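You operate a simulated robot arm through the tools that you are given. There is no shell and no other tool.

The job below is to be done with a simulated robot arm. You get a single attempt, and the scene is never put back.

JOB
The PINE tin is short: weigh out the missing wax blocks to the job card's net weight.
Fine: level by the grey foot wheel, tare with dish and EMPTY tin, swap the tins (EMPTY one onto the table), add blocks to the dish; the rest stay in their tray. Set down upright: pine tin.

Only the result counts: the job must be done as asked and must still hold three seconds after the hand-in. Knocking over, shifting, dropping, spilling or breaking anything else fails it.

ROBOT AND FRAMES
A 7-joint arm with a two-finger parallel gripper, fixed in place. Base frame: the origin is at the foot of the arm, x ahead of it, y to its left, z up; the work surface is at about z = 75. Readings come in cm, rad, newtons and seconds.
With the tool pointing down near the work surface it reaches from about 44 to 92 cm from the base axis. Its first joint turns from -2.496 to 2.496 rad. Payload 3 kg.
The TCP is the grasp point between the finger pads, 3 cm short of the fingertips. In the tool frame z runs along the fingers and y along their closing line. The gripper opens to 9.4 cm. The fingers are 2.8 cm wide and 1 cm thick; the gripper's body (5 by 9.6 cm) begins 5.5 cm behind the TCP.
Orientation is that of the tool frame in the base frame, as a unit quaternion [w, x, y, z]. With the fingers straight down and closing along the base's y, the tool's x points along the base's -x, its y along +y and its z along -z.

CONTROLS
- The arm moves only by the tool nudge_tool. Its argument "commands" is a list of rows, each a list of 6 numbers: the shift along the base's x, y, z in cm, then the turn, a rotation vector about the base's x, y, z in rad. In form: [[x, y, z, ax, ay, az], ...]. A call has 1 to 20 rows; each row is the pose to reach, as a shift and turn from the pose commanded when the call began. "grip" is the finger opening in cm, from 0 to 9.4, set as the call begins (left out, the last holds). Rows are played at 5 a second. More than 5 cm and 0.15 rad between two rows, or a gripper value outside its range, and nothing of the call is played. Where a pose cannot be reached the arm comes as near as it can. A force on the tool above 40 N (or 10 N above the force at the start of the call, whichever is more), or a blocked arm, ends the call early, and 0.2 s more pass. Each finger travels about 7.2 cm/s and halts on what it meets, pressing with about 36 N; the grip force reading is that of the motor and also rises with nothing between the fingers. The clock runs only during rows and for 0.2 s after the last one: add rows that repeat a pose to give the fingers time. The reply holds the time, the measured pose of the TCP, the force on the tool along the base axes, the opening and the grip force, in the units named above and with some noise, with the torque about the TCP (base axes, N m) and any sound that the robot's microphone picked up.
- Cameras (640 x 400 px; columns grow to the right, rows downward): "scene" is fixed at [5.2, -51.06, 137.44]; the picture's right is [0.92, -0.39, 0.00], its down [-0.15, -0.37, -0.92] and it looks along [0.35, 0.85, -0.40] (base axes); focal length 322 px, centre (320, 200). "wrist" rides on the gripper at [7.6, 1.4, -10.3] in the tool frame; the picture's right is [-0.18, 0.98, 0.00], its down [-0.75, -0.14, -0.64] and it looks along [-0.63, -0.12, 0.77] (tool axes); focal length 243 px, centre (320, 200). There is no depth. A picture from a camera that has moved, and an enlarged one, comes with that camera's place and axes in the base frame and with its lens. The place of the scene camera against the robot may be out by one fixed shift of up to 2.5 cm in any direction.
- get_image(camera): a new picture of that camera. No time passes.
- enlarge(camera, box): a new picture of the part [left, top, right, bottom] of that camera's present view, enlarged. No time passes.
- job_done(): hands the job in; it is judged then, once.

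Places have to be worked out from the pictures, the camera data and where the tool is seen. Open the gripper and draw the arm clear of the work before you hand the job in, unless the task says otherwise.

The tools are called after "Call:" by a JSON object that holds its "method" and its "body". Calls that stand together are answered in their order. nudge_tool: Moves the arm, as the interface text tells. Its arguments: {"type":"object","properties":{"commands":{"type":"array","items":{"type":"array","items":{"type":"number"}}},"grip":{"type":"number"}},"required":["commands"]} The other tools are called the same way: get_image (camera) takes a picture; enlarge (camera, box) takes an enlarged picture of a part of a camera's view; job_done () hands the job in.

At the start:

```text
t: 0.0
tcp_pos: [50.75, 33.85, 114.53]
ee_rot: [0.0, 0.0, 1.0, 0.001]
wrist_force: [-0.3, 0.3, -0.3]
ft_torque: [0.01, -0.03, 0.04]
width: 9.4
grasp_force: 0.0
```

scene: 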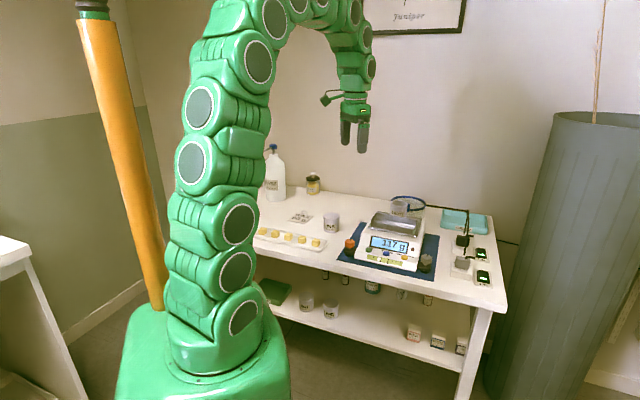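
wrist: 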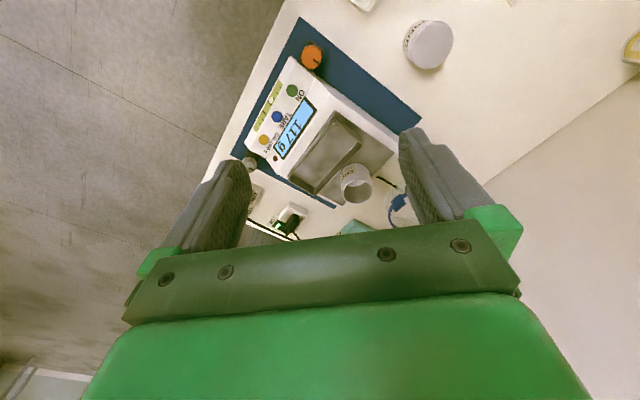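

I'll start by looking at enlarged views of the scene to identify the objects, the job card and the scale.

Call:
{"method": "enlarge", "body": {"camera": "scene", "box": [330, 190, 500, 296]}}

Call:
{"method": "enlarge", "body": {"camera": "scene", "box": [240, 160, 400, 260]}}

Call:
{"method": "enlarge", "body": {"camera": "wrist", "box": [220, 0, 460, 150]}}

Call:
{"method": "enlarge", "body": {"camera": "wrist", "box": [220, 100, 460, 250]}}

```text
3.76 times, centred on (415, 243) of scene
camera zoom: at [5.2, -51.06, 137.44], right [0.92, -0.39, 0.0], down [-0.15, -0.37, -0.92], along [0.35, 0.85, -0.4], focal length 1212 px, centre (-38, 38)
```

zoom: 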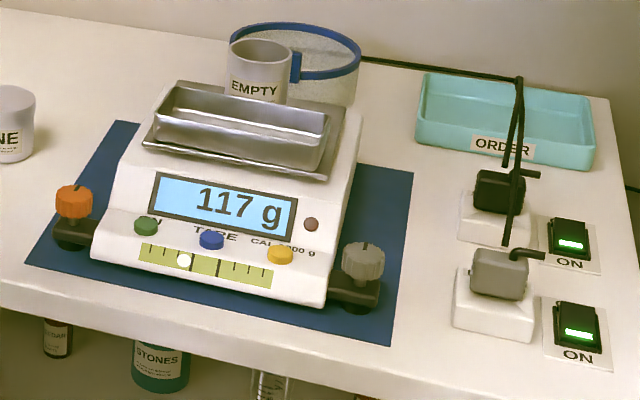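

```text
4.00 times, centred on (320, 210) of scene
camera zoom: at [5.2, -51.06, 137.44], right [0.92, -0.39, 0.0], down [-0.15, -0.37, -0.92], along [0.35, 0.85, -0.4], focal length 1287 px, centre (320, 160)
```

zoom: 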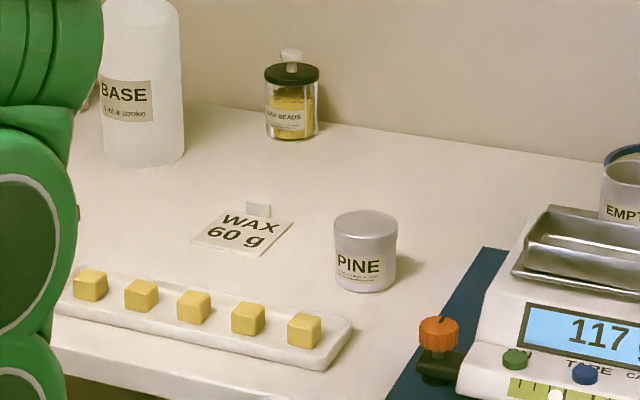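

```text
2.67 times, centred on (340, 75) of wrist
camera zoom: at [43.19, 35.19, 124.85], right [0.18, 0.98, 0.0], down [0.75, -0.14, 0.64], along [0.63, -0.12, -0.77], focal length 647 px, centre (267, 533)
```

zoom: 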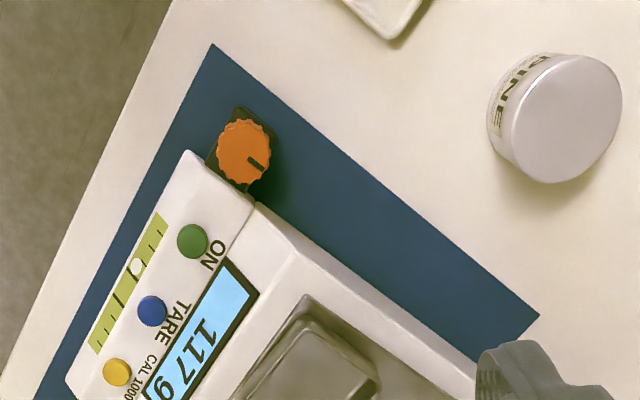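

```text
2.67 times, centred on (340, 175) of wrist
camera zoom: at [43.19, 35.19, 124.85], right [0.18, 0.98, 0.0], down [0.75, -0.14, 0.64], along [0.63, -0.12, -0.77], focal length 647 px, centre (267, 267)
```

zoom: 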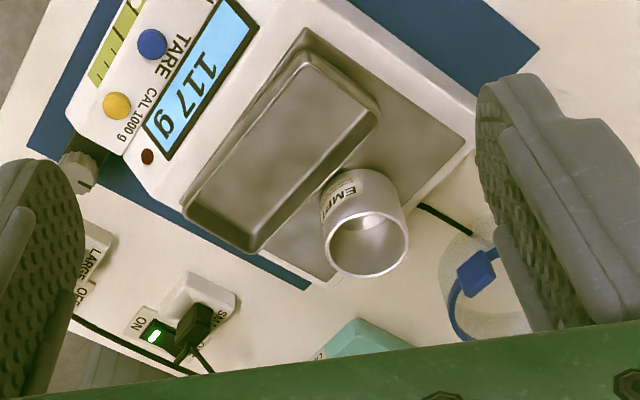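

Job card reads WAX 60 g; the scale shows 117 g with the bubble off-centre. I take closer looks at the vial, the switches, the basket and the card.

Call:
{"method": "enlarge", "body": {"camera": "scene", "box": [440, 225, 500, 292]}}

Call:
{"method": "enlarge", "body": {"camera": "scene", "box": [340, 225, 440, 287]}}

Call:
{"method": "enlarge", "body": {"camera": "scene", "box": [380, 185, 500, 260]}}

Call:
{"method": "enlarge", "body": {"camera": "scene", "box": [280, 200, 350, 245]}}

Call:
{"method": "enlarge", "body": {"camera": "wrist", "box": [230, 180, 350, 255]}}

Call:
{"method": "enlarge", "body": {"camera": "wrist", "box": [230, 70, 310, 180]}}

```text
5.97 times, centred on (470, 258) of scene
camera zoom: at [5.2, -51.06, 137.44], right [0.92, -0.39, 0.0], down [-0.15, -0.37, -0.92], along [0.35, 0.85, -0.4], focal length 1922 px, centre (-576, -149)
```

zoom: 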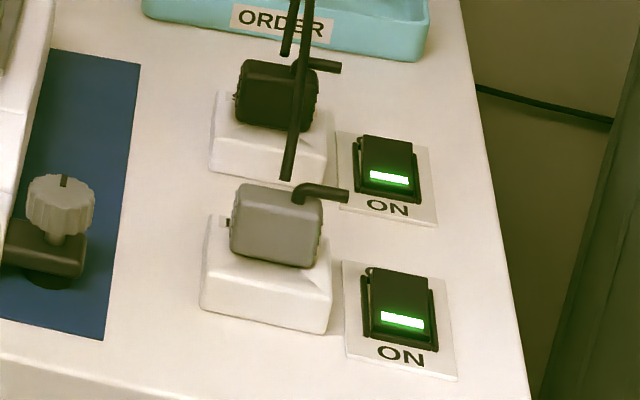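

```text
6.40 times, centred on (390, 256) of scene
camera zoom: at [5.2, -51.06, 137.44], right [0.92, -0.39, 0.0], down [-0.15, -0.37, -0.92], along [0.35, 0.85, -0.4], focal length 2060 px, centre (-128, -158)
```

zoom: 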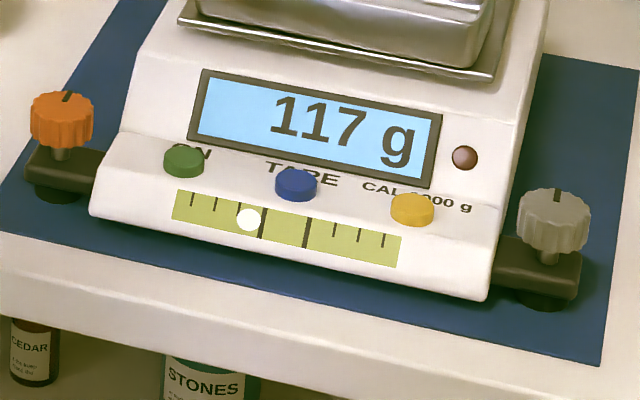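

```text
5.33 times, centred on (440, 222) of scene
camera zoom: at [5.2, -51.06, 137.44], right [0.92, -0.39, 0.0], down [-0.15, -0.37, -0.92], along [0.35, 0.85, -0.4], focal length 1716 px, centre (-320, 80)
```

zoom: 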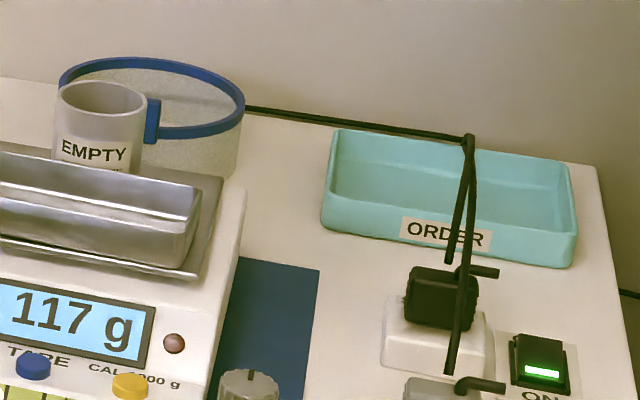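

```text
8.89 times, centred on (315, 222) of scene
camera zoom: at [5.2, -51.06, 137.44], right [0.92, -0.39, 0.0], down [-0.15, -0.37, -0.92], along [0.35, 0.85, -0.4], focal length 2861 px, centre (364, 0)
```

zoom: 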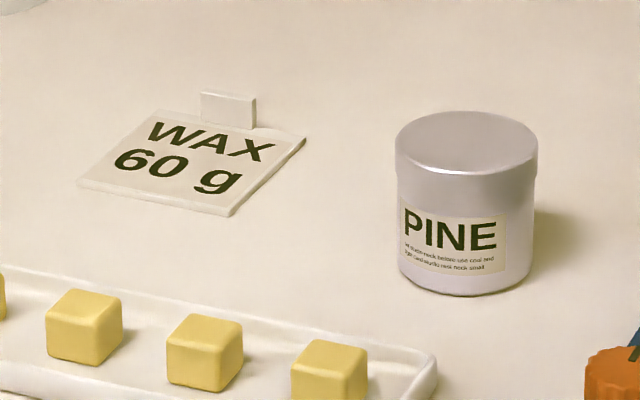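

```text
5.33 times, centred on (290, 218) of wrist
camera zoom: at [43.19, 35.19, 124.85], right [0.18, 0.98, 0.0], down [0.75, -0.14, 0.64], along [0.63, -0.12, -0.77], focal length 1294 px, centre (480, 107)
```

zoom: 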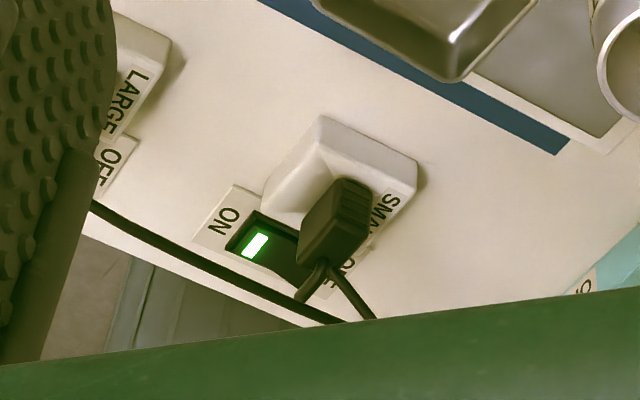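

```text
3.64 times, centred on (270, 125) of wrist
camera zoom: at [43.19, 35.19, 124.85], right [0.18, 0.98, 0.0], down [0.75, -0.14, 0.64], along [0.63, -0.12, -0.77], focal length 882 px, centre (502, 473)
```

zoom: 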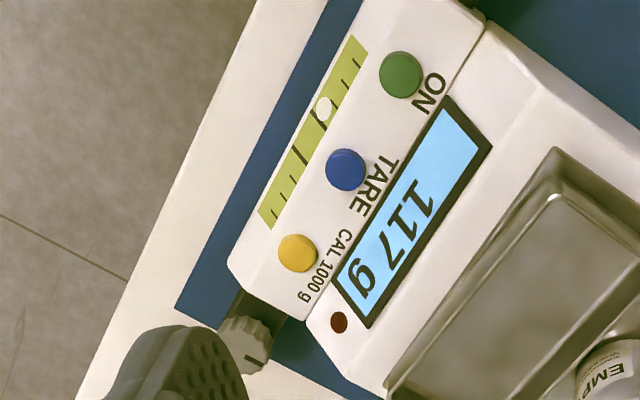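

The scale is turned about 45° (orange foot near (50,32), grey wheel near (67.5,15)). The bubble is left of centre. I move the tool to above the front of the scale, turned 45° so the fingers line up with the scale's width, for a closer view.

Call:
{"method": "nudge_tool", "body": {"commands": [[1.16, -2.23, -1.81, 0, 0, 0.098], [2.31, -4.46, -3.62, 0, 0, 0.196], [3.47, -6.69, -5.44, 0, 0, 0.294], [4.62, -8.92, -7.25, 0, 0, 0.393], [5.78, -11.16, -9.06, 0, 0, 0.491], [6.94, -13.39, -10.9, 0, 0, 0.589], [8.09, -15.62, -12.7, 0, 0, 0.687], [9.25, -17.85, -14.5, 0, 0, 0.785], [9.25, -17.85, -14.5, 0, 0, 0.785]]}}

Call:
{"method": "get_image", "body": {"camera": "wrist"}}

Call:
{"method": "get_image", "body": {"camera": "scene"}}

```text
t: 2.0
tcp_pos: [59.98, 15.9, 100.1]
ee_rot: [0.0, -0.384, 0.923, 0.0]
wrist_force: [-0.2, 0.1, 0.4]
ft_torque: [-0.01, 0.01, -0.02]
width: 9.41
grasp_force: 0.0
```

```text
taken
camera wrist: at [53.61, 11.41, 110.39], right [-0.57, 0.82, 0.0], down [0.63, 0.43, 0.64], along [0.53, 0.36, -0.77], focal length 243 px, centre (320, 200)
```

wrist: 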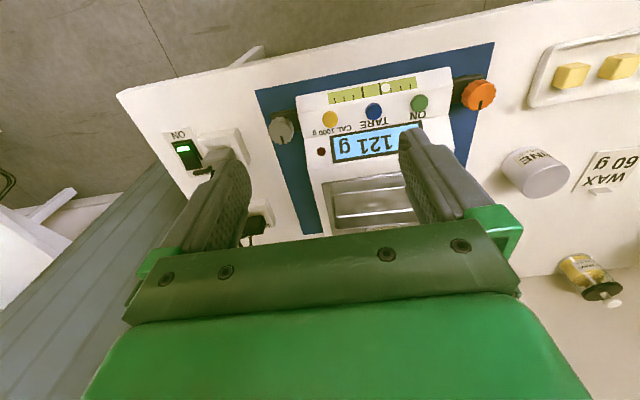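

```text
taken
```

scene: 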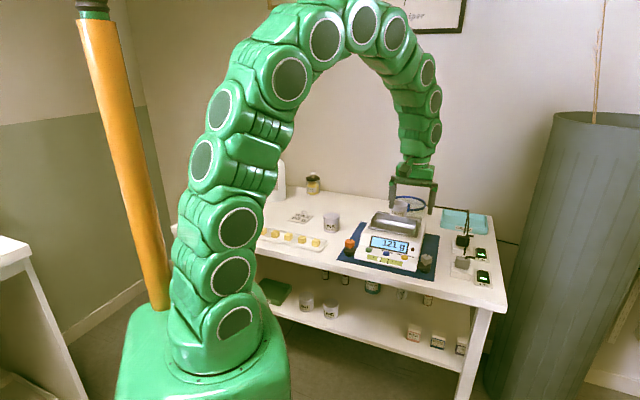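

The display now reads 121 g, so it may fluctuate or drift while unlevel. I look closer at the front panel and grey wheel.

Call:
{"method": "enlarge", "body": {"camera": "wrist", "box": [250, 60, 410, 160]}}

Call:
{"method": "enlarge", "body": {"camera": "wrist", "box": [320, 60, 512, 180]}}

Call:
{"method": "enlarge", "body": {"camera": "scene", "box": [340, 190, 450, 280]}}

```text
4.00 times, centred on (330, 110) of wrist
camera zoom: at [53.61, 11.41, 110.39], right [-0.57, 0.82, 0.0], down [0.63, 0.43, 0.64], along [0.53, 0.36, -0.77], focal length 970 px, centre (280, 560)
```

zoom: 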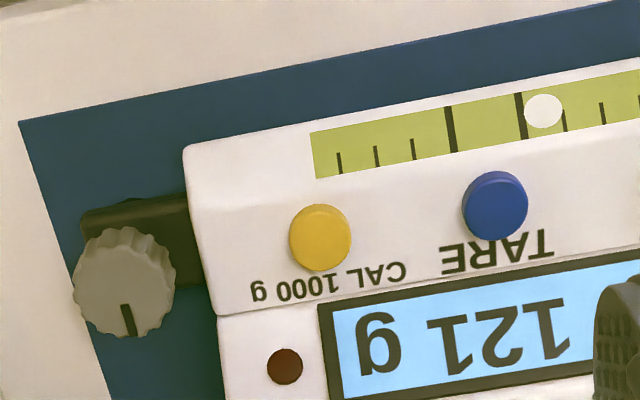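

```text
3.33 times, centred on (416, 120) of wrist
camera zoom: at [53.61, 11.41, 110.39], right [-0.57, 0.82, 0.0], down [0.63, 0.43, 0.64], along [0.53, 0.36, -0.77], focal length 809 px, centre (0, 467)
```

zoom: 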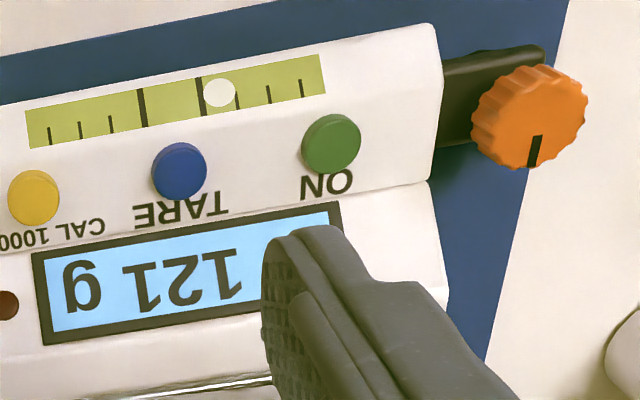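

```text
4.44 times, centred on (395, 235) of scene
camera zoom: at [5.2, -51.06, 137.44], right [0.92, -0.39, 0.0], down [-0.15, -0.37, -0.92], along [0.35, 0.85, -0.4], focal length 1430 px, centre (-13, 44)
```

zoom: 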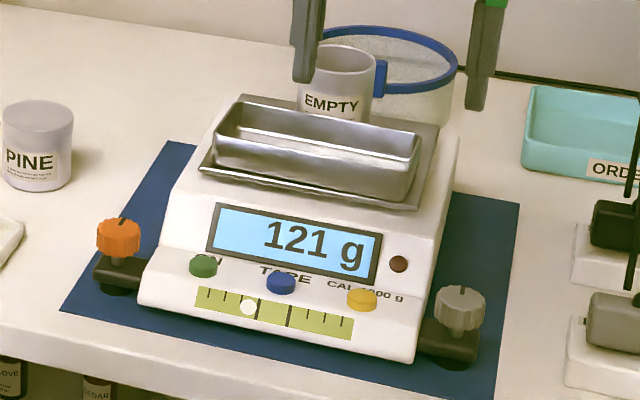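

I close in over the grey wheel for a precise view of the wheel, its foot and the gap to the scale body.

Call:
{"method": "nudge_tool", "body": {"commands": [[2.6, -0.4, -2.0, 0, 0, 0], [5.2, -0.7, -4.0, 0, 0, 0], [7.9, -1.0, -7.0, 0, 0, 0], [7.9, -1.0, -7.0, 0, 0, 0]]}}

Call:
{"method": "get_image", "body": {"camera": "wrist"}}

Call:
{"method": "enlarge", "body": {"camera": "scene", "box": [340, 190, 450, 280]}}

```text
t: 3.0
tcp_pos: [68.15, 14.89, 93.15]
ee_rot: [-0.001, -0.382, 0.924, 0.0]
wrist_force: [-0.2, 0.1, -1.0]
ft_torque: [0.01, -0.02, 0.01]
width: 9.39
grasp_force: 0.1
```

```text
taken
camera wrist: at [61.67, 10.34, 103.4], right [-0.57, 0.82, 0.0], down [0.63, 0.43, 0.64], along [0.53, 0.36, -0.77], focal length 243 px, centre (320, 200)
```

wrist: 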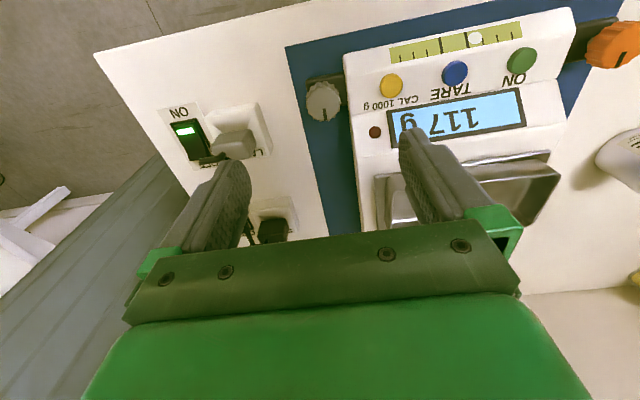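

```text
4.44 times, centred on (395, 235) of scene
camera zoom: at [5.2, -51.06, 137.44], right [0.92, -0.39, 0.0], down [-0.15, -0.37, -0.92], along [0.35, 0.85, -0.4], focal length 1430 px, centre (-13, 44)
```

zoom: 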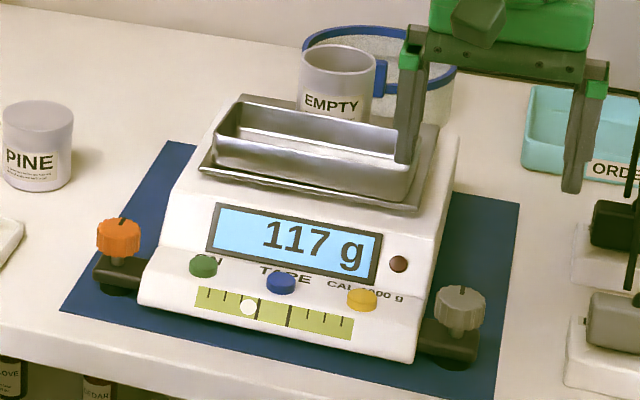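

The reading wobbles (117/121) while unlevel. I enlarge the grey wheel region.

Call:
{"method": "enlarge", "body": {"camera": "wrist", "box": [280, 50, 408, 130]}}

Call:
{"method": "enlarge", "body": {"camera": "scene", "box": [400, 240, 448, 280]}}

Call:
{"method": "enlarge", "body": {"camera": "wrist", "box": [370, 10, 560, 130]}}

```text
5.00 times, centred on (344, 90) of wrist
camera zoom: at [61.67, 10.34, 103.4], right [-0.57, 0.82, 0.0], down [0.63, 0.43, 0.64], along [0.53, 0.36, -0.77], focal length 1213 px, centre (200, 750)
```

zoom: 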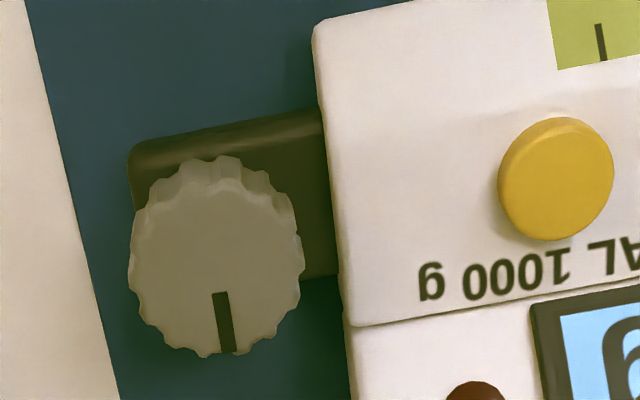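

```text
10.00 times, centred on (424, 260) of scene
camera zoom: at [5.2, -51.06, 137.44], right [0.92, -0.39, 0.0], down [-0.15, -0.37, -0.92], along [0.35, 0.85, -0.4], focal length 3218 px, centre (-720, -400)
```

zoom: 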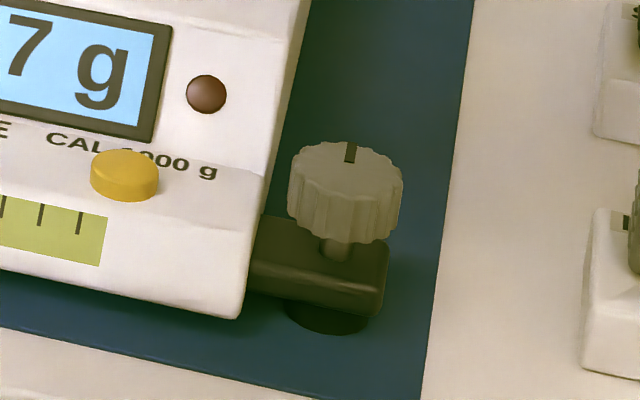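

```text
3.33 times, centred on (465, 70) of wrist
camera zoom: at [61.67, 10.34, 103.4], right [-0.57, 0.82, 0.0], down [0.63, 0.43, 0.64], along [0.53, 0.36, -0.77], focal length 809 px, centre (-163, 633)
```

zoom: 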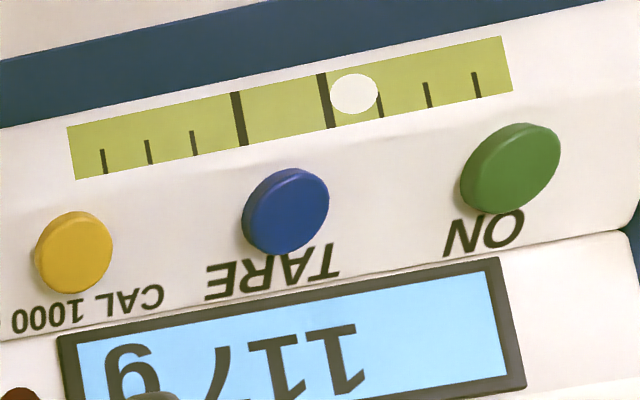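

Triangulating from two wrist views puts the wheel's top centre near (67.8, 14.8, 80.5), about 3.1 cm across. The scale's side is about 2.5 cm away, so I'll grip it front-to-back. I turn the tool by -90° above the wheel and look again.

Call:
{"method": "nudge_tool", "body": {"commands": [[-0.02, 0, 0, 0, 0, -0.143], [-0.04, 0, 0, 0, 0, -0.286], [-0.06, 0, 0, 0, 0, -0.428], [-0.08, 0, 0, 0, 0, -0.571], [-0.1, 0, 0, 0, 0, -0.714], [-0.12, 0, 0, 0, 0, -0.857], [-0.14, 0, 0, 0, 0, -1.0], [-0.14, 0, 0, 0, 0, -1.142], [-0.14, 0, 0, 0, 0, -1.285], [-0.14, 0, 0, 0, 0, -1.428], [-0.14, 0, 0, 0, 0, -1.571], [-0.14, 0, 0, 0, 0, -1.571]], "grip": 6}}

Call:
{"method": "get_image", "body": {"camera": "wrist"}}

Call:
{"method": "enlarge", "body": {"camera": "scene", "box": [340, 190, 450, 280]}}

```text
t: 5.6
tcp_pos: [67.76, 14.94, 93.09]
ee_rot: [-0.001, 0.383, 0.924, -0.001]
wrist_force: [0.5, -0.3, 0.6]
ft_torque: [-0.01, 0.01, 0.0]
width: 6.01
grasp_force: 0.0
```

```text
taken
camera wrist: at [63.49, 21.33, 103.33], right [0.83, 0.56, 0.0], down [0.43, -0.63, 0.64], along [0.36, -0.53, -0.77], focal length 243 px, centre (320, 200)
```

wrist: 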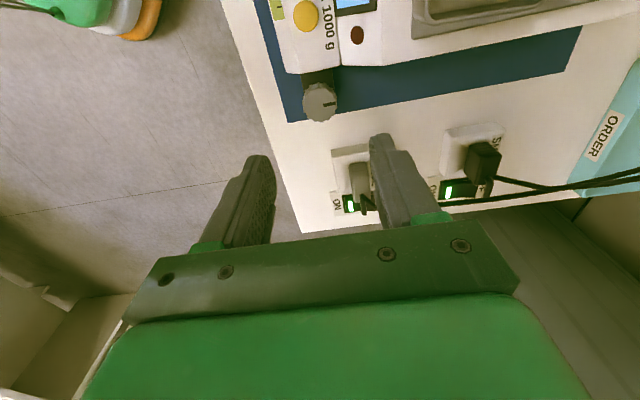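

```text
4.44 times, centred on (395, 235) of scene
camera zoom: at [5.2, -51.06, 137.44], right [0.92, -0.39, 0.0], down [-0.15, -0.37, -0.92], along [0.35, 0.85, -0.4], focal length 1430 px, centre (-13, 44)
```

zoom: 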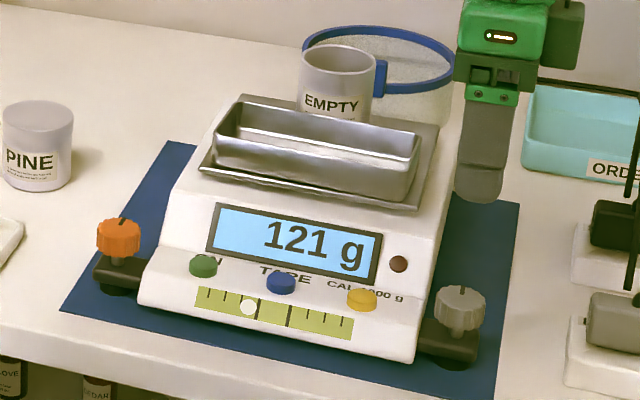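

Orientation reached. I enlarge the wheel in the wrist view to compare it with the tool axis.

Call:
{"method": "enlarge", "body": {"camera": "wrist", "box": [272, 60, 368, 120]}}

```text
6.67 times, centred on (320, 90) of wrist
camera zoom: at [63.49, 21.33, 103.33], right [0.83, 0.56, 0.0], down [0.43, -0.63, 0.64], along [0.36, -0.53, -0.77], focal length 1618 px, centre (320, 933)
```

zoom: 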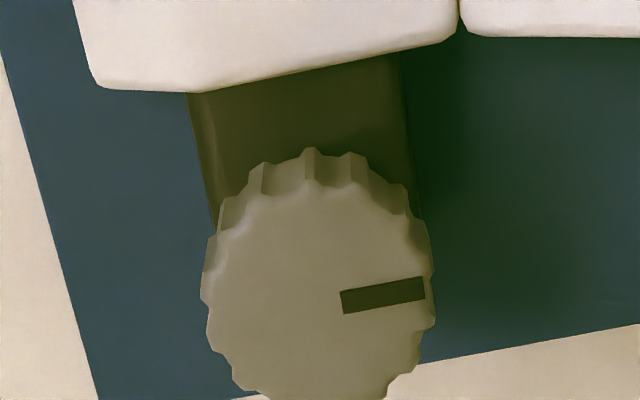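

The wheel lies on the tool axis within about 1 mm. I descend to just above the wheel and check again.

Call:
{"method": "nudge_tool", "body": {"commands": [[0, 0, -2.5, 0, 0, 0], [0, 0, -5, 0, 0, 0], [0, 0, -7.5, 0, 0, 0], [0, 0, -7.5, 0, 0, 0]], "grip": 6}}

Call:
{"method": "get_image", "body": {"camera": "wrist"}}

Call:
{"method": "enlarge", "body": {"camera": "scene", "box": [380, 210, 460, 280]}}

```text
t: 6.6
tcp_pos: [67.84, 14.76, 85.49]
ee_rot: [-0.001, 0.382, 0.924, 0.0]
wrist_force: [-0.5, -0.1, -0.5]
ft_torque: [0.0, 0.03, -0.01]
width: 6.01
grasp_force: 0.1
```

```text
taken
camera wrist: at [63.48, 21.28, 95.86], right [0.82, 0.57, 0.0], down [0.43, -0.63, 0.64], along [0.36, -0.53, -0.77], focal length 243 px, centre (320, 200)
```

wrist: 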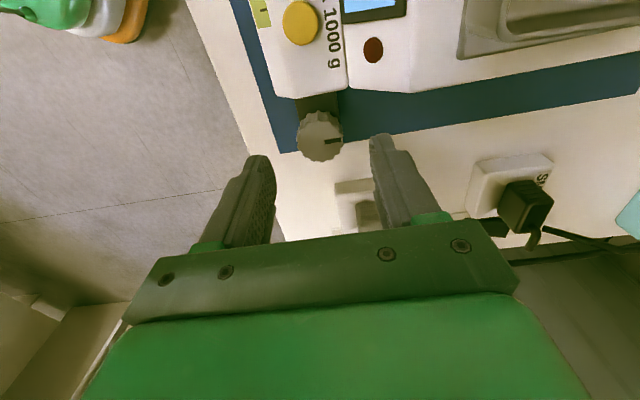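

```text
5.71 times, centred on (420, 245) of scene
camera zoom: at [5.2, -51.06, 137.44], right [0.92, -0.39, 0.0], down [-0.15, -0.37, -0.92], along [0.35, 0.85, -0.4], focal length 1839 px, centre (-251, -57)
```

zoom: 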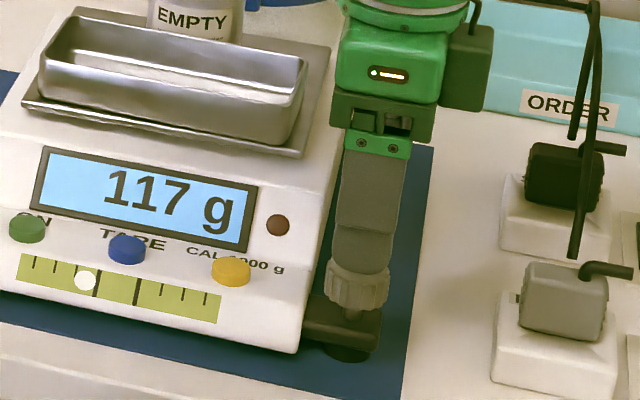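

Call:
{"method": "enlarge", "body": {"camera": "wrist", "box": [256, 90, 384, 170]}}

```text
5.00 times, centred on (320, 130) of wrist
camera zoom: at [63.48, 21.28, 95.86], right [0.82, 0.57, 0.0], down [0.43, -0.63, 0.64], along [0.36, -0.53, -0.77], focal length 1213 px, centre (320, 550)
```

zoom: 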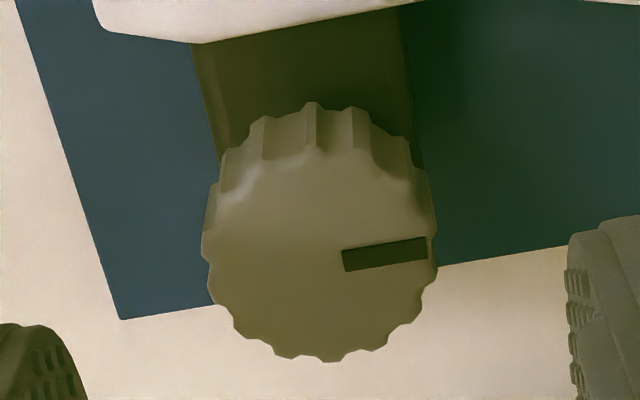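

Aligned within about 1 mm. I lower so the tips straddle the wheel, staying above the foot bracket, then close.

Call:
{"method": "nudge_tool", "body": {"commands": [[0, 0, -1.7, 0, 0, 0], [0, 0, -3.4, 0, 0, 0], [0, 0, -3.4, 0, 0, 0]], "grip": 6}}

Call:
{"method": "nudge_tool", "body": {"commands": [[0, 0, 0, 0, 0, 0], [0, 0, 0, 0, 0, 0], [0, 0, 0, 0, 0, 0]], "grip": 2.9}}

Call:
{"method": "enlarge", "body": {"camera": "scene", "box": [340, 190, 450, 280]}}

Call:
{"method": "get_image", "body": {"camera": "wrist"}}

```text
t: 7.4
tcp_pos: [67.8, 14.82, 82.17]
ee_rot: [-0.001, 0.382, 0.924, 0.001]
wrist_force: [0.6, 0.1, 0.1]
ft_torque: [-0.02, -0.01, 0.02]
width: 5.99
grasp_force: 0.1
```

```text
t: 8.2
tcp_pos: [67.94, 14.9, 82.11]
ee_rot: [-0.001, 0.382, 0.924, 0.0]
wrist_force: [-0.7, -0.3, 0.3]
ft_torque: [-0.07, -0.07, 0.0]
width: 3.07
grasp_force: 35.7
```

```text
4.44 times, centred on (395, 235) of scene
camera zoom: at [5.2, -51.06, 137.44], right [0.92, -0.39, 0.0], down [-0.15, -0.37, -0.92], along [0.35, 0.85, -0.4], focal length 1430 px, centre (-13, 44)
```

zoom: 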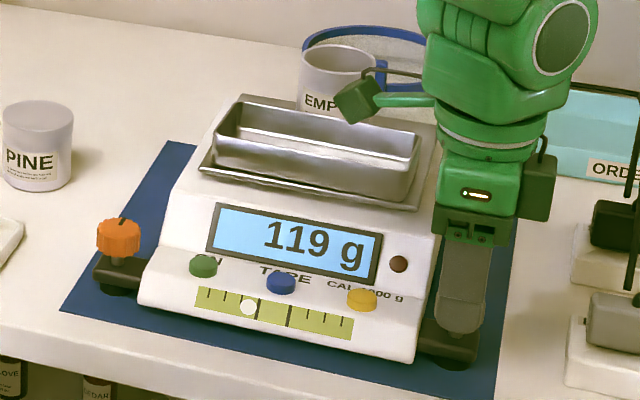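

```text
taken
camera wrist: at [63.46, 21.32, 92.44], right [0.82, 0.57, 0.0], down [0.43, -0.63, 0.64], along [0.36, -0.53, -0.77], focal length 243 px, centre (320, 200)
```

wrist: 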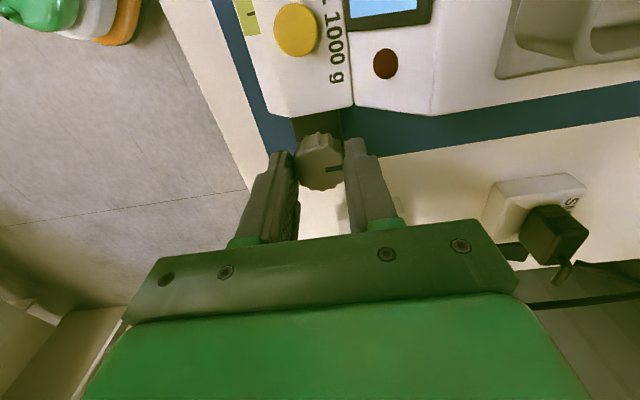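

The wheel is gripped (3.07 cm, 36 N) with no side load. I turn it a little clockwise, as seen from above, and watch the bubble.

Call:
{"method": "nudge_tool", "body": {"commands": [[0, 0, 0, 0, 0, -0.1], [0, 0, 0, 0, 0, -0.2], [0, 0, 0, 0, 0, -0.3], [0, 0, 0, 0, 0, -0.3]]}}

Call:
{"method": "enlarge", "body": {"camera": "scene", "box": [340, 190, 450, 280]}}

Call:
{"method": "get_image", "body": {"camera": "wrist"}}

```text
t: 9.2
tcp_pos: [67.86, 15.0, 82.15]
ee_rot: [0.001, 0.517, 0.856, 0.0]
wrist_force: [-3.8, 4.7, 10.1]
ft_torque: [-0.15, -0.04, 0.0]
width: 3.09
grasp_force: 35.9
```

```text
4.44 times, centred on (395, 235) of scene
camera zoom: at [5.2, -51.06, 137.44], right [0.92, -0.39, 0.0], down [-0.15, -0.37, -0.92], along [0.35, 0.85, -0.4], focal length 1430 px, centre (-13, 44)
```

zoom: 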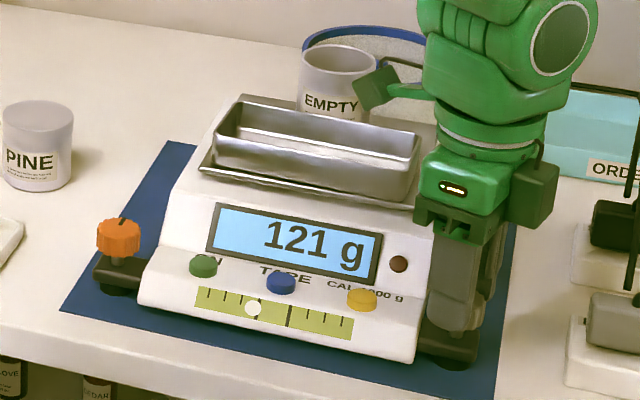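

```text
taken
camera wrist: at [65.54, 22.32, 92.44], right [0.96, 0.29, 0.0], down [0.23, -0.73, 0.64], along [0.19, -0.61, -0.77], focal length 243 px, centre (320, 200)
```

wrist: 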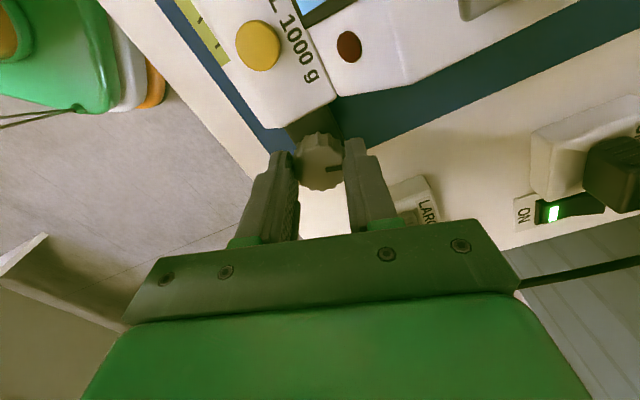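

Clockwise moves the bubble toward centre. Side and vertical forces built up slightly, so I zoom in on the bubble before deciding the regrip.

Call:
{"method": "enlarge", "body": {"camera": "scene", "box": [382, 250, 434, 280]}}

```text
12.31 times, centred on (408, 265) of scene
camera zoom: at [5.2, -51.06, 137.44], right [0.92, -0.39, 0.0], down [-0.15, -0.37, -0.92], along [0.35, 0.85, -0.4], focal length 3961 px, centre (-763, -600)
```

zoom: 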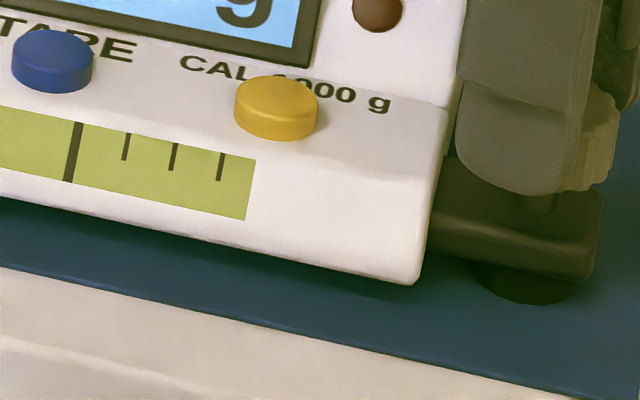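

The bubble moved about a tenth of the way; roughly 1.4 rad more is needed. I release the wheel and swing the open fingers back by 0.6 rad, shifting 1 mm to centre better on the wheel.

Call:
{"method": "nudge_tool", "body": {"commands": [[0, 0, 0, 0, 0, 0], [0, 0, 0, 0, 0, 0], [-0.02, 0.02, 0, 0, 0, 0.12], [-0.04, 0.04, 0, 0, 0, 0.24], [-0.06, 0.06, 0, 0, 0, 0.36], [-0.08, 0.08, 0, 0, 0, 0.48], [-0.1, 0.1, 0, 0, 0, 0.6], [-0.1, 0.1, 0, 0, 0, 0.6]], "grip": 4.8}}

Call:
{"method": "enlarge", "body": {"camera": "wrist", "box": [240, 110, 400, 210]}}

Call:
{"method": "enlarge", "body": {"camera": "scene", "box": [340, 190, 450, 280]}}

```text
t: 11.0
tcp_pos: [67.76, 14.98, 82.14]
ee_rot: [0.0, 0.239, 0.971, -0.001]
wrist_force: [-0.1, 0.2, 0.4]
ft_torque: [0.01, -0.01, 0.02]
width: 4.8
grasp_force: 0.1
```

```text
4.00 times, centred on (320, 160) of wrist
camera zoom: at [61.64, 19.8, 92.46], right [0.62, 0.78, 0.0], down [0.6, -0.47, 0.64], along [0.5, -0.4, -0.77], focal length 970 px, centre (320, 360)
```

zoom: 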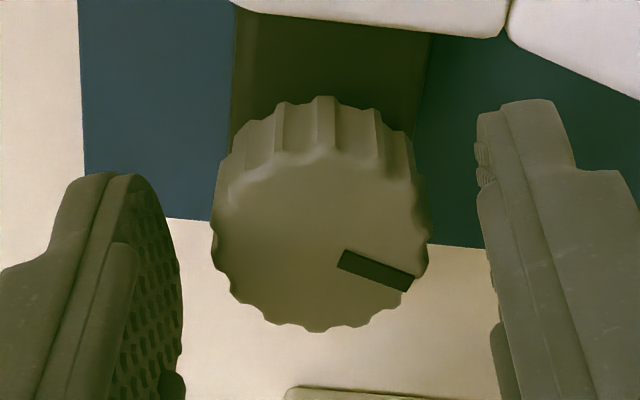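

```text
4.44 times, centred on (395, 235) of scene
camera zoom: at [5.2, -51.06, 137.44], right [0.92, -0.39, 0.0], down [-0.15, -0.37, -0.92], along [0.35, 0.85, -0.4], focal length 1430 px, centre (-13, 44)
```

zoom: 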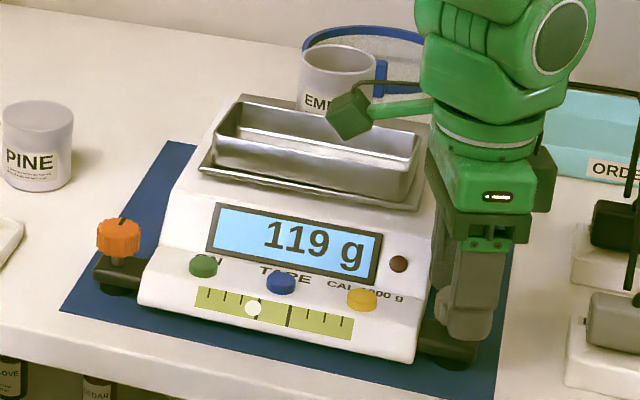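

The wheel is centred between the fingers. I grip it again, then turn clockwise in small rows.

Call:
{"method": "nudge_tool", "body": {"commands": [[0, 0, 0, 0, 0, 0], [0, 0, 0, 0, 0, 0], [0, 0, 0, 0, 0, 0]], "grip": 2.9}}

Call:
{"method": "nudge_tool", "body": {"commands": [[0, 0, 0, 0, 0, -0.1], [0, 0, 0, 0, 0, -0.2], [0, 0, 0, 0, 0, -0.3], [0, 0, 0.02, 0, 0, -0.4], [0, 0, 0.03, 0, 0, -0.5], [0, 0, 0.04, 0, 0, -0.6], [0, 0, 0.04, 0, 0, -0.6]]}}

Call:
{"method": "enlarge", "body": {"camera": "scene", "box": [340, 190, 450, 280]}}

```text
t: 11.8
tcp_pos: [67.7, 15.08, 82.12]
ee_rot: [0.0, 0.24, 0.971, 0.001]
wrist_force: [-1.5, -3.8, 0.9]
ft_torque: [0.1, -0.11, -0.01]
width: 3.1
grasp_force: 36.5
```

```text
t: 13.4
tcp_pos: [67.73, 14.98, 82.17]
ee_rot: [0.0, 0.516, 0.856, -0.001]
wrist_force: [2.2, 5.5, 0.6]
ft_torque: [0.35, 0.3, 0.0]
width: 3.11
grasp_force: 35.9
```

```text
4.44 times, centred on (395, 235) of scene
camera zoom: at [5.2, -51.06, 137.44], right [0.92, -0.39, 0.0], down [-0.15, -0.37, -0.92], along [0.35, 0.85, -0.4], focal length 1430 px, centre (-13, 44)
```

zoom: 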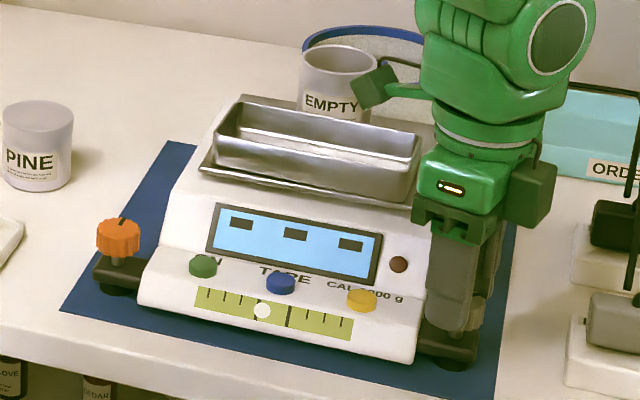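

The bubble is now just inside the left thick line. I continue clockwise 0.4 rad in the same grip and check.

Call:
{"method": "nudge_tool", "body": {"commands": [[0, 0, 0.01, 0, 0, -0.1], [0, 0, 0.02, 0, 0, -0.2], [0, 0, 0.02, 0, 0, -0.3], [0, 0, 0.03, 0, 0, -0.4], [0, 0, 0.03, 0, 0, -0.4]]}}

Call:
{"method": "enlarge", "body": {"camera": "scene", "box": [340, 190, 450, 280]}}

Call:
{"method": "enlarge", "body": {"camera": "scene", "box": [380, 250, 436, 285]}}

```text
t: 14.6
tcp_pos: [67.66, 14.96, 82.22]
ee_rot: [0.0, 0.677, 0.736, 0.0]
wrist_force: [-0.7, 0.0, 0.2]
ft_torque: [0.3, -0.18, -0.02]
width: 3.11
grasp_force: 35.7
```

```text
4.44 times, centred on (395, 235) of scene
camera zoom: at [5.2, -51.06, 137.44], right [0.92, -0.39, 0.0], down [-0.15, -0.37, -0.92], along [0.35, 0.85, -0.4], focal length 1430 px, centre (-13, 44)
```

zoom: 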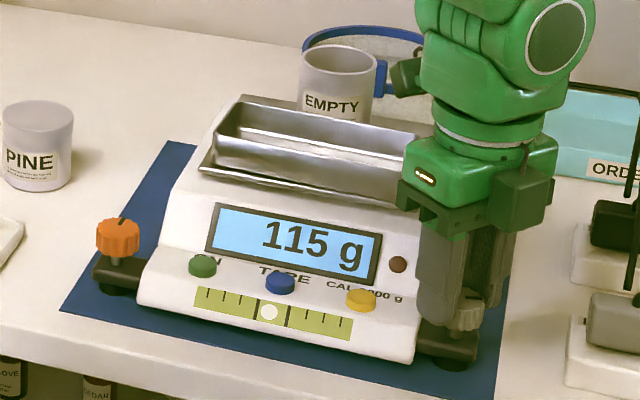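

```text
11.43 times, centred on (408, 268) of scene
camera zoom: at [5.2, -51.06, 137.44], right [0.92, -0.39, 0.0], down [-0.15, -0.37, -0.92], along [0.35, 0.85, -0.4], focal length 3678 px, centre (-686, -571)
```

zoom: 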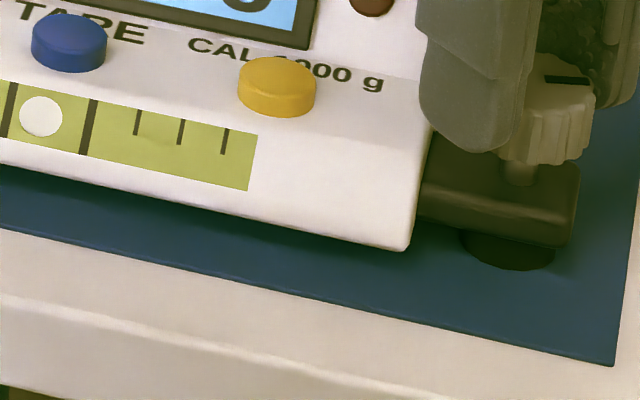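

The bubble sits between the lines, slightly left of centre. I add another 0.25 rad to centre it.

Call:
{"method": "nudge_tool", "body": {"commands": [[0, 0, 0, 0, 0, -0.09], [0, 0, 0.01, 0, 0, -0.17], [0, 0, 0.02, 0, 0, -0.25], [0, 0, 0.02, 0, 0, -0.25], [0, 0, 0.02, 0, 0, -0.25]]}}

Call:
{"method": "enlarge", "body": {"camera": "scene", "box": [360, 240, 424, 280]}}

Call:
{"method": "enlarge", "body": {"camera": "scene", "box": [340, 190, 450, 280]}}

```text
t: 15.8
tcp_pos: [67.64, 15.04, 82.09]
ee_rot: [0.0, 0.763, 0.647, 0.0]
wrist_force: [0.0, 2.7, -0.4]
ft_torque: [0.18, -0.17, -0.02]
width: 3.11
grasp_force: 35.6
```

```text
10.00 times, centred on (392, 260) of scene
camera zoom: at [5.2, -51.06, 137.44], right [0.92, -0.39, 0.0], down [-0.15, -0.37, -0.92], along [0.35, 0.85, -0.4], focal length 3218 px, centre (-400, -400)
```

zoom: 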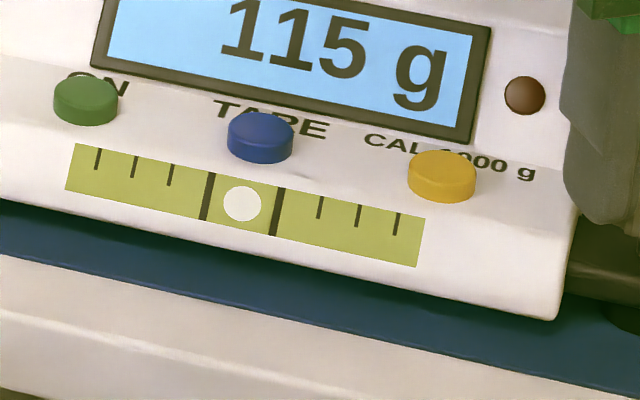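

```text
4.44 times, centred on (395, 235) of scene
camera zoom: at [5.2, -51.06, 137.44], right [0.92, -0.39, 0.0], down [-0.15, -0.37, -0.92], along [0.35, 0.85, -0.4], focal length 1430 px, centre (-13, 44)
```

zoom: 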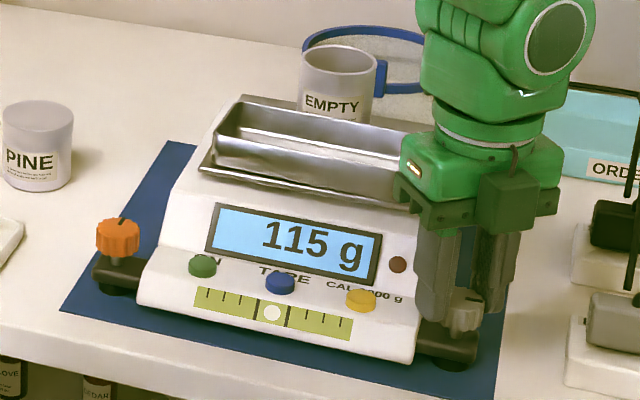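

The bubble is centred and the display holds at 115 g. I release the wheel and raise straight up.

Call:
{"method": "nudge_tool", "body": {"commands": [[0, 0, 0, 0, 0, 0], [0, 0, 0, 0, 0, 0], [0, 0, 3, 0, 0, 0], [0, 0, 7, 0, 0, 0], [0, 0, 11, 0, 0, 0], [0, 0, 15, 0, 0, 0], [0, 0, 15, 0, 0, 0]], "grip": 4.8}}

Call:
{"method": "enlarge", "body": {"camera": "scene", "box": [360, 240, 424, 280]}}

```text
t: 17.4
tcp_pos: [67.79, 14.98, 97.25]
ee_rot: [0.0, 0.763, 0.647, 0.0]
wrist_force: [-0.5, 0.4, 0.2]
ft_torque: [0.03, -0.01, -0.01]
width: 4.81
grasp_force: 0.1
```

```text
10.00 times, centred on (392, 260) of scene
camera zoom: at [5.2, -51.06, 137.44], right [0.92, -0.39, 0.0], down [-0.15, -0.37, -0.92], along [0.35, 0.85, -0.4], focal length 3218 px, centre (-400, -400)
```

zoom: 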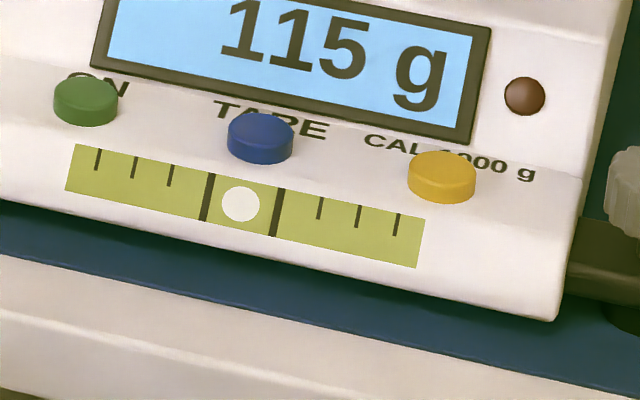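

Still centred. I swing the tool back to the 45° heading and move above the TARE button (about (59.1, 23.7, 78.4)), closing the fingers.

Call:
{"method": "nudge_tool", "body": {"commands": [[-0.5, 0.5, 0, 0, 0, 0.14], [-1.0, 1.0, 0, 0, 0, 0.28], [-1.5, 1.5, 0, 0, 0, 0.42], [-2.0, 2.0, 0, 0, 0, 0.56], [-2.5, 2.5, 0, 0, 0, 0.7], [-3.0, 3.0, 0, 0, 0, 0.84], [-3.5, 3.5, 0, 0, 0, 0.98], [-4.0, 4.0, 0, 0, 0, 1.12], [-4.5, 4.5, 0, 0, 0, 1.26], [-5.0, 5.0, 0, 0, 0, 1.4], [-5.5, 5.5, 0, 0, 0, 1.54], [-6.0, 6.0, 0, 0, 0, 1.68], [-6.5, 6.5, -1, 0, 0, 1.82], [-7.0, 7.0, -2, 0, 0, 1.96], [-7.5, 7.5, -3, 0, 0, 2.1], [-8.0, 8.0, -4, 0, 0, 2.24], [-8.3, 8.3, -5, 0, 0, 2.38], [-8.56, 8.6, -5.2, 0, 0, 2.52], [-8.56, 8.6, -5.2, 0, 0, 2.52]], "grip": 0}}

Call:
{"method": "get_image", "body": {"camera": "wrist"}}

Call:
{"method": "enlarge", "body": {"camera": "scene", "box": [340, 190, 450, 280]}}

```text
t: 21.4
tcp_pos: [59.22, 23.71, 91.93]
ee_rot: [0.0, -0.384, 0.924, 0.001]
wrist_force: [-0.6, 0.0, 0.3]
ft_torque: [0.03, 0.02, -0.03]
width: 0.0
grasp_force: 33.3
```

```text
taken
camera wrist: at [52.83, 19.25, 102.32], right [-0.57, 0.82, 0.0], down [0.63, 0.43, 0.64], along [0.53, 0.36, -0.77], focal length 243 px, centre (320, 200)
```

wrist: 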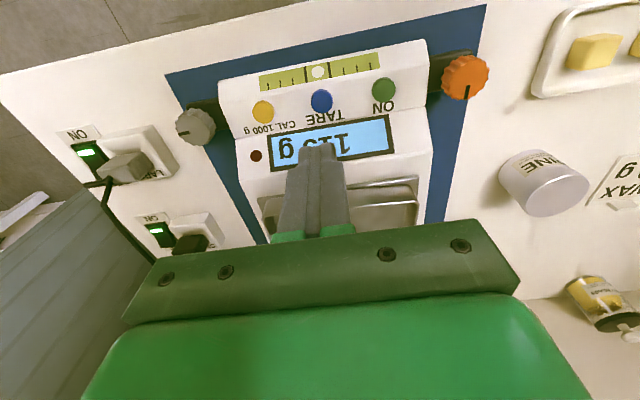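

```text
4.44 times, centred on (395, 235) of scene
camera zoom: at [5.2, -51.06, 137.44], right [0.92, -0.39, 0.0], down [-0.15, -0.37, -0.92], along [0.35, 0.85, -0.4], focal length 1430 px, centre (-13, 44)
```

zoom: 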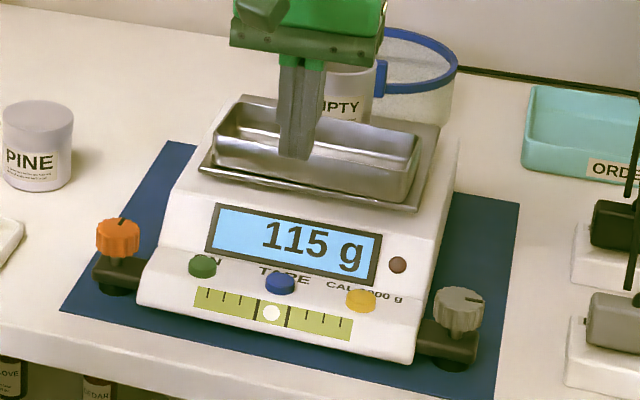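

Call:
{"method": "enlarge", "body": {"camera": "wrist", "box": [256, 50, 400, 140]}}

```text
4.44 times, centred on (328, 95) of wrist
camera zoom: at [52.83, 19.25, 102.32], right [-0.57, 0.82, 0.0], down [0.63, 0.43, 0.64], along [0.53, 0.36, -0.77], focal length 1078 px, centre (284, 667)
```

zoom: 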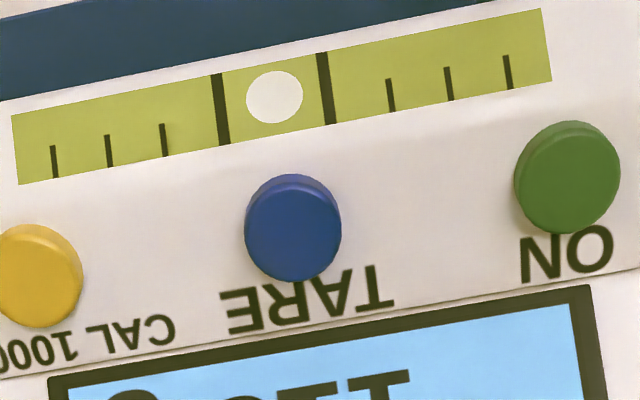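

The TARE button is within about 1.5 mm of the tool axis. I descend to just above it with that small correction.

Call:
{"method": "nudge_tool", "body": {"commands": [[-0.04, 0.05, -3, 0, 0, 0], [-0.08, 0.1, -6, 0, 0, 0], [-0.1, 0.12, -8.5, 0, 0, 0], [-0.1, 0.12, -9.6, 0, 0, 0], [-0.1, 0.12, -9.6, 0, 0, 0]], "grip": 0}}

Call:
{"method": "enlarge", "body": {"camera": "scene", "box": [360, 225, 424, 280]}}

Call:
{"method": "enlarge", "body": {"camera": "wrist", "box": [240, 90, 400, 190]}}

```text
t: 22.6
tcp_pos: [59.04, 23.69, 82.48]
ee_rot: [0.0, -0.383, 0.924, 0.0]
wrist_force: [-0.5, 0.0, -0.1]
ft_torque: [-0.01, 0.02, 0.0]
width: 0.01
grasp_force: 32.9
```

```text
7.27 times, centred on (392, 252) of scene
camera zoom: at [5.2, -51.06, 137.44], right [0.92, -0.39, 0.0], down [-0.15, -0.37, -0.92], along [0.35, 0.85, -0.4], focal length 2341 px, centre (-204, -182)
```

zoom: 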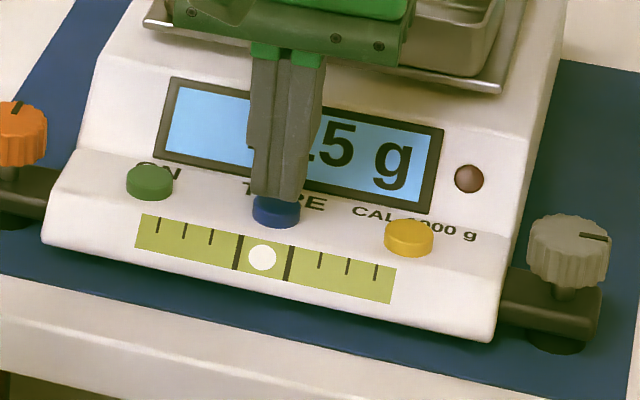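

```text
4.00 times, centred on (320, 140) of wrist
camera zoom: at [52.62, 19.38, 92.7], right [-0.56, 0.83, 0.0], down [0.63, 0.43, 0.64], along [0.53, 0.36, -0.77], focal length 970 px, centre (320, 440)
```

zoom: 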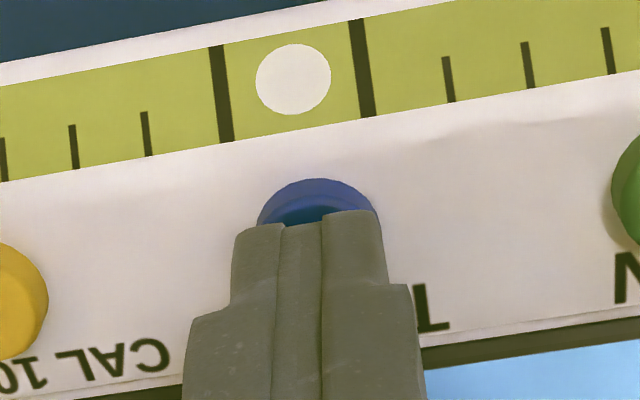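

Tips are directly above the button. I press down in small increments and watch the force.

Call:
{"method": "nudge_tool", "body": {"commands": [[0, 0, -0.2, 0, 0, 0], [0, 0, -0.4, 0, 0, 0], [0, 0, -0.5, 0, 0, 0]]}}

```text
t: 23.4
tcp_pos: [59.01, 23.73, 81.99]
ee_rot: [0.001, -0.382, 0.924, 0.0]
wrist_force: [0.6, -0.3, 0.4]
ft_torque: [-0.01, -0.01, -0.02]
width: 0.0
grasp_force: 33.1
```

No contact yet. I go down further in 1 mm steps.

Call:
{"method": "nudge_tool", "body": {"commands": [[0, 0, -0.1, 0, 0, 0], [0, 0, -0.2, 0, 0, 0], [0, 0, -0.3, 0, 0, 0]]}}

Call:
{"method": "enlarge", "body": {"camera": "scene", "box": [360, 225, 424, 280]}}

```text
t: 24.2
tcp_pos: [59.01, 23.84, 81.78]
ee_rot: [0.0, -0.382, 0.924, 0.0]
wrist_force: [-0.5, -0.5, 2.3]
ft_torque: [-0.08, 0.03, 0.01]
width: 0.0
grasp_force: 33.1
heard: click, click
```

```text
7.27 times, centred on (392, 252) of scene
camera zoom: at [5.2, -51.06, 137.44], right [0.92, -0.39, 0.0], down [-0.15, -0.37, -0.92], along [0.35, 0.85, -0.4], focal length 2341 px, centre (-204, -182)
```

zoom: 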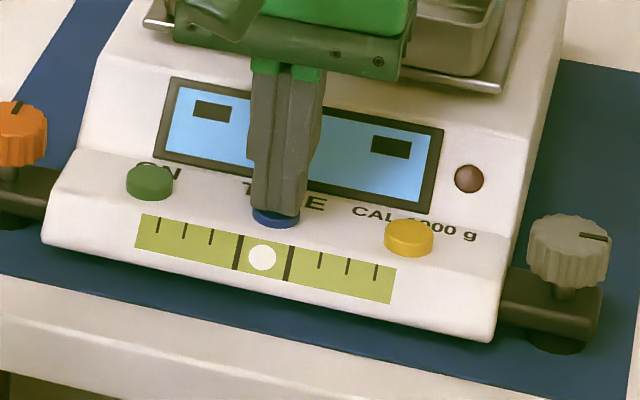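

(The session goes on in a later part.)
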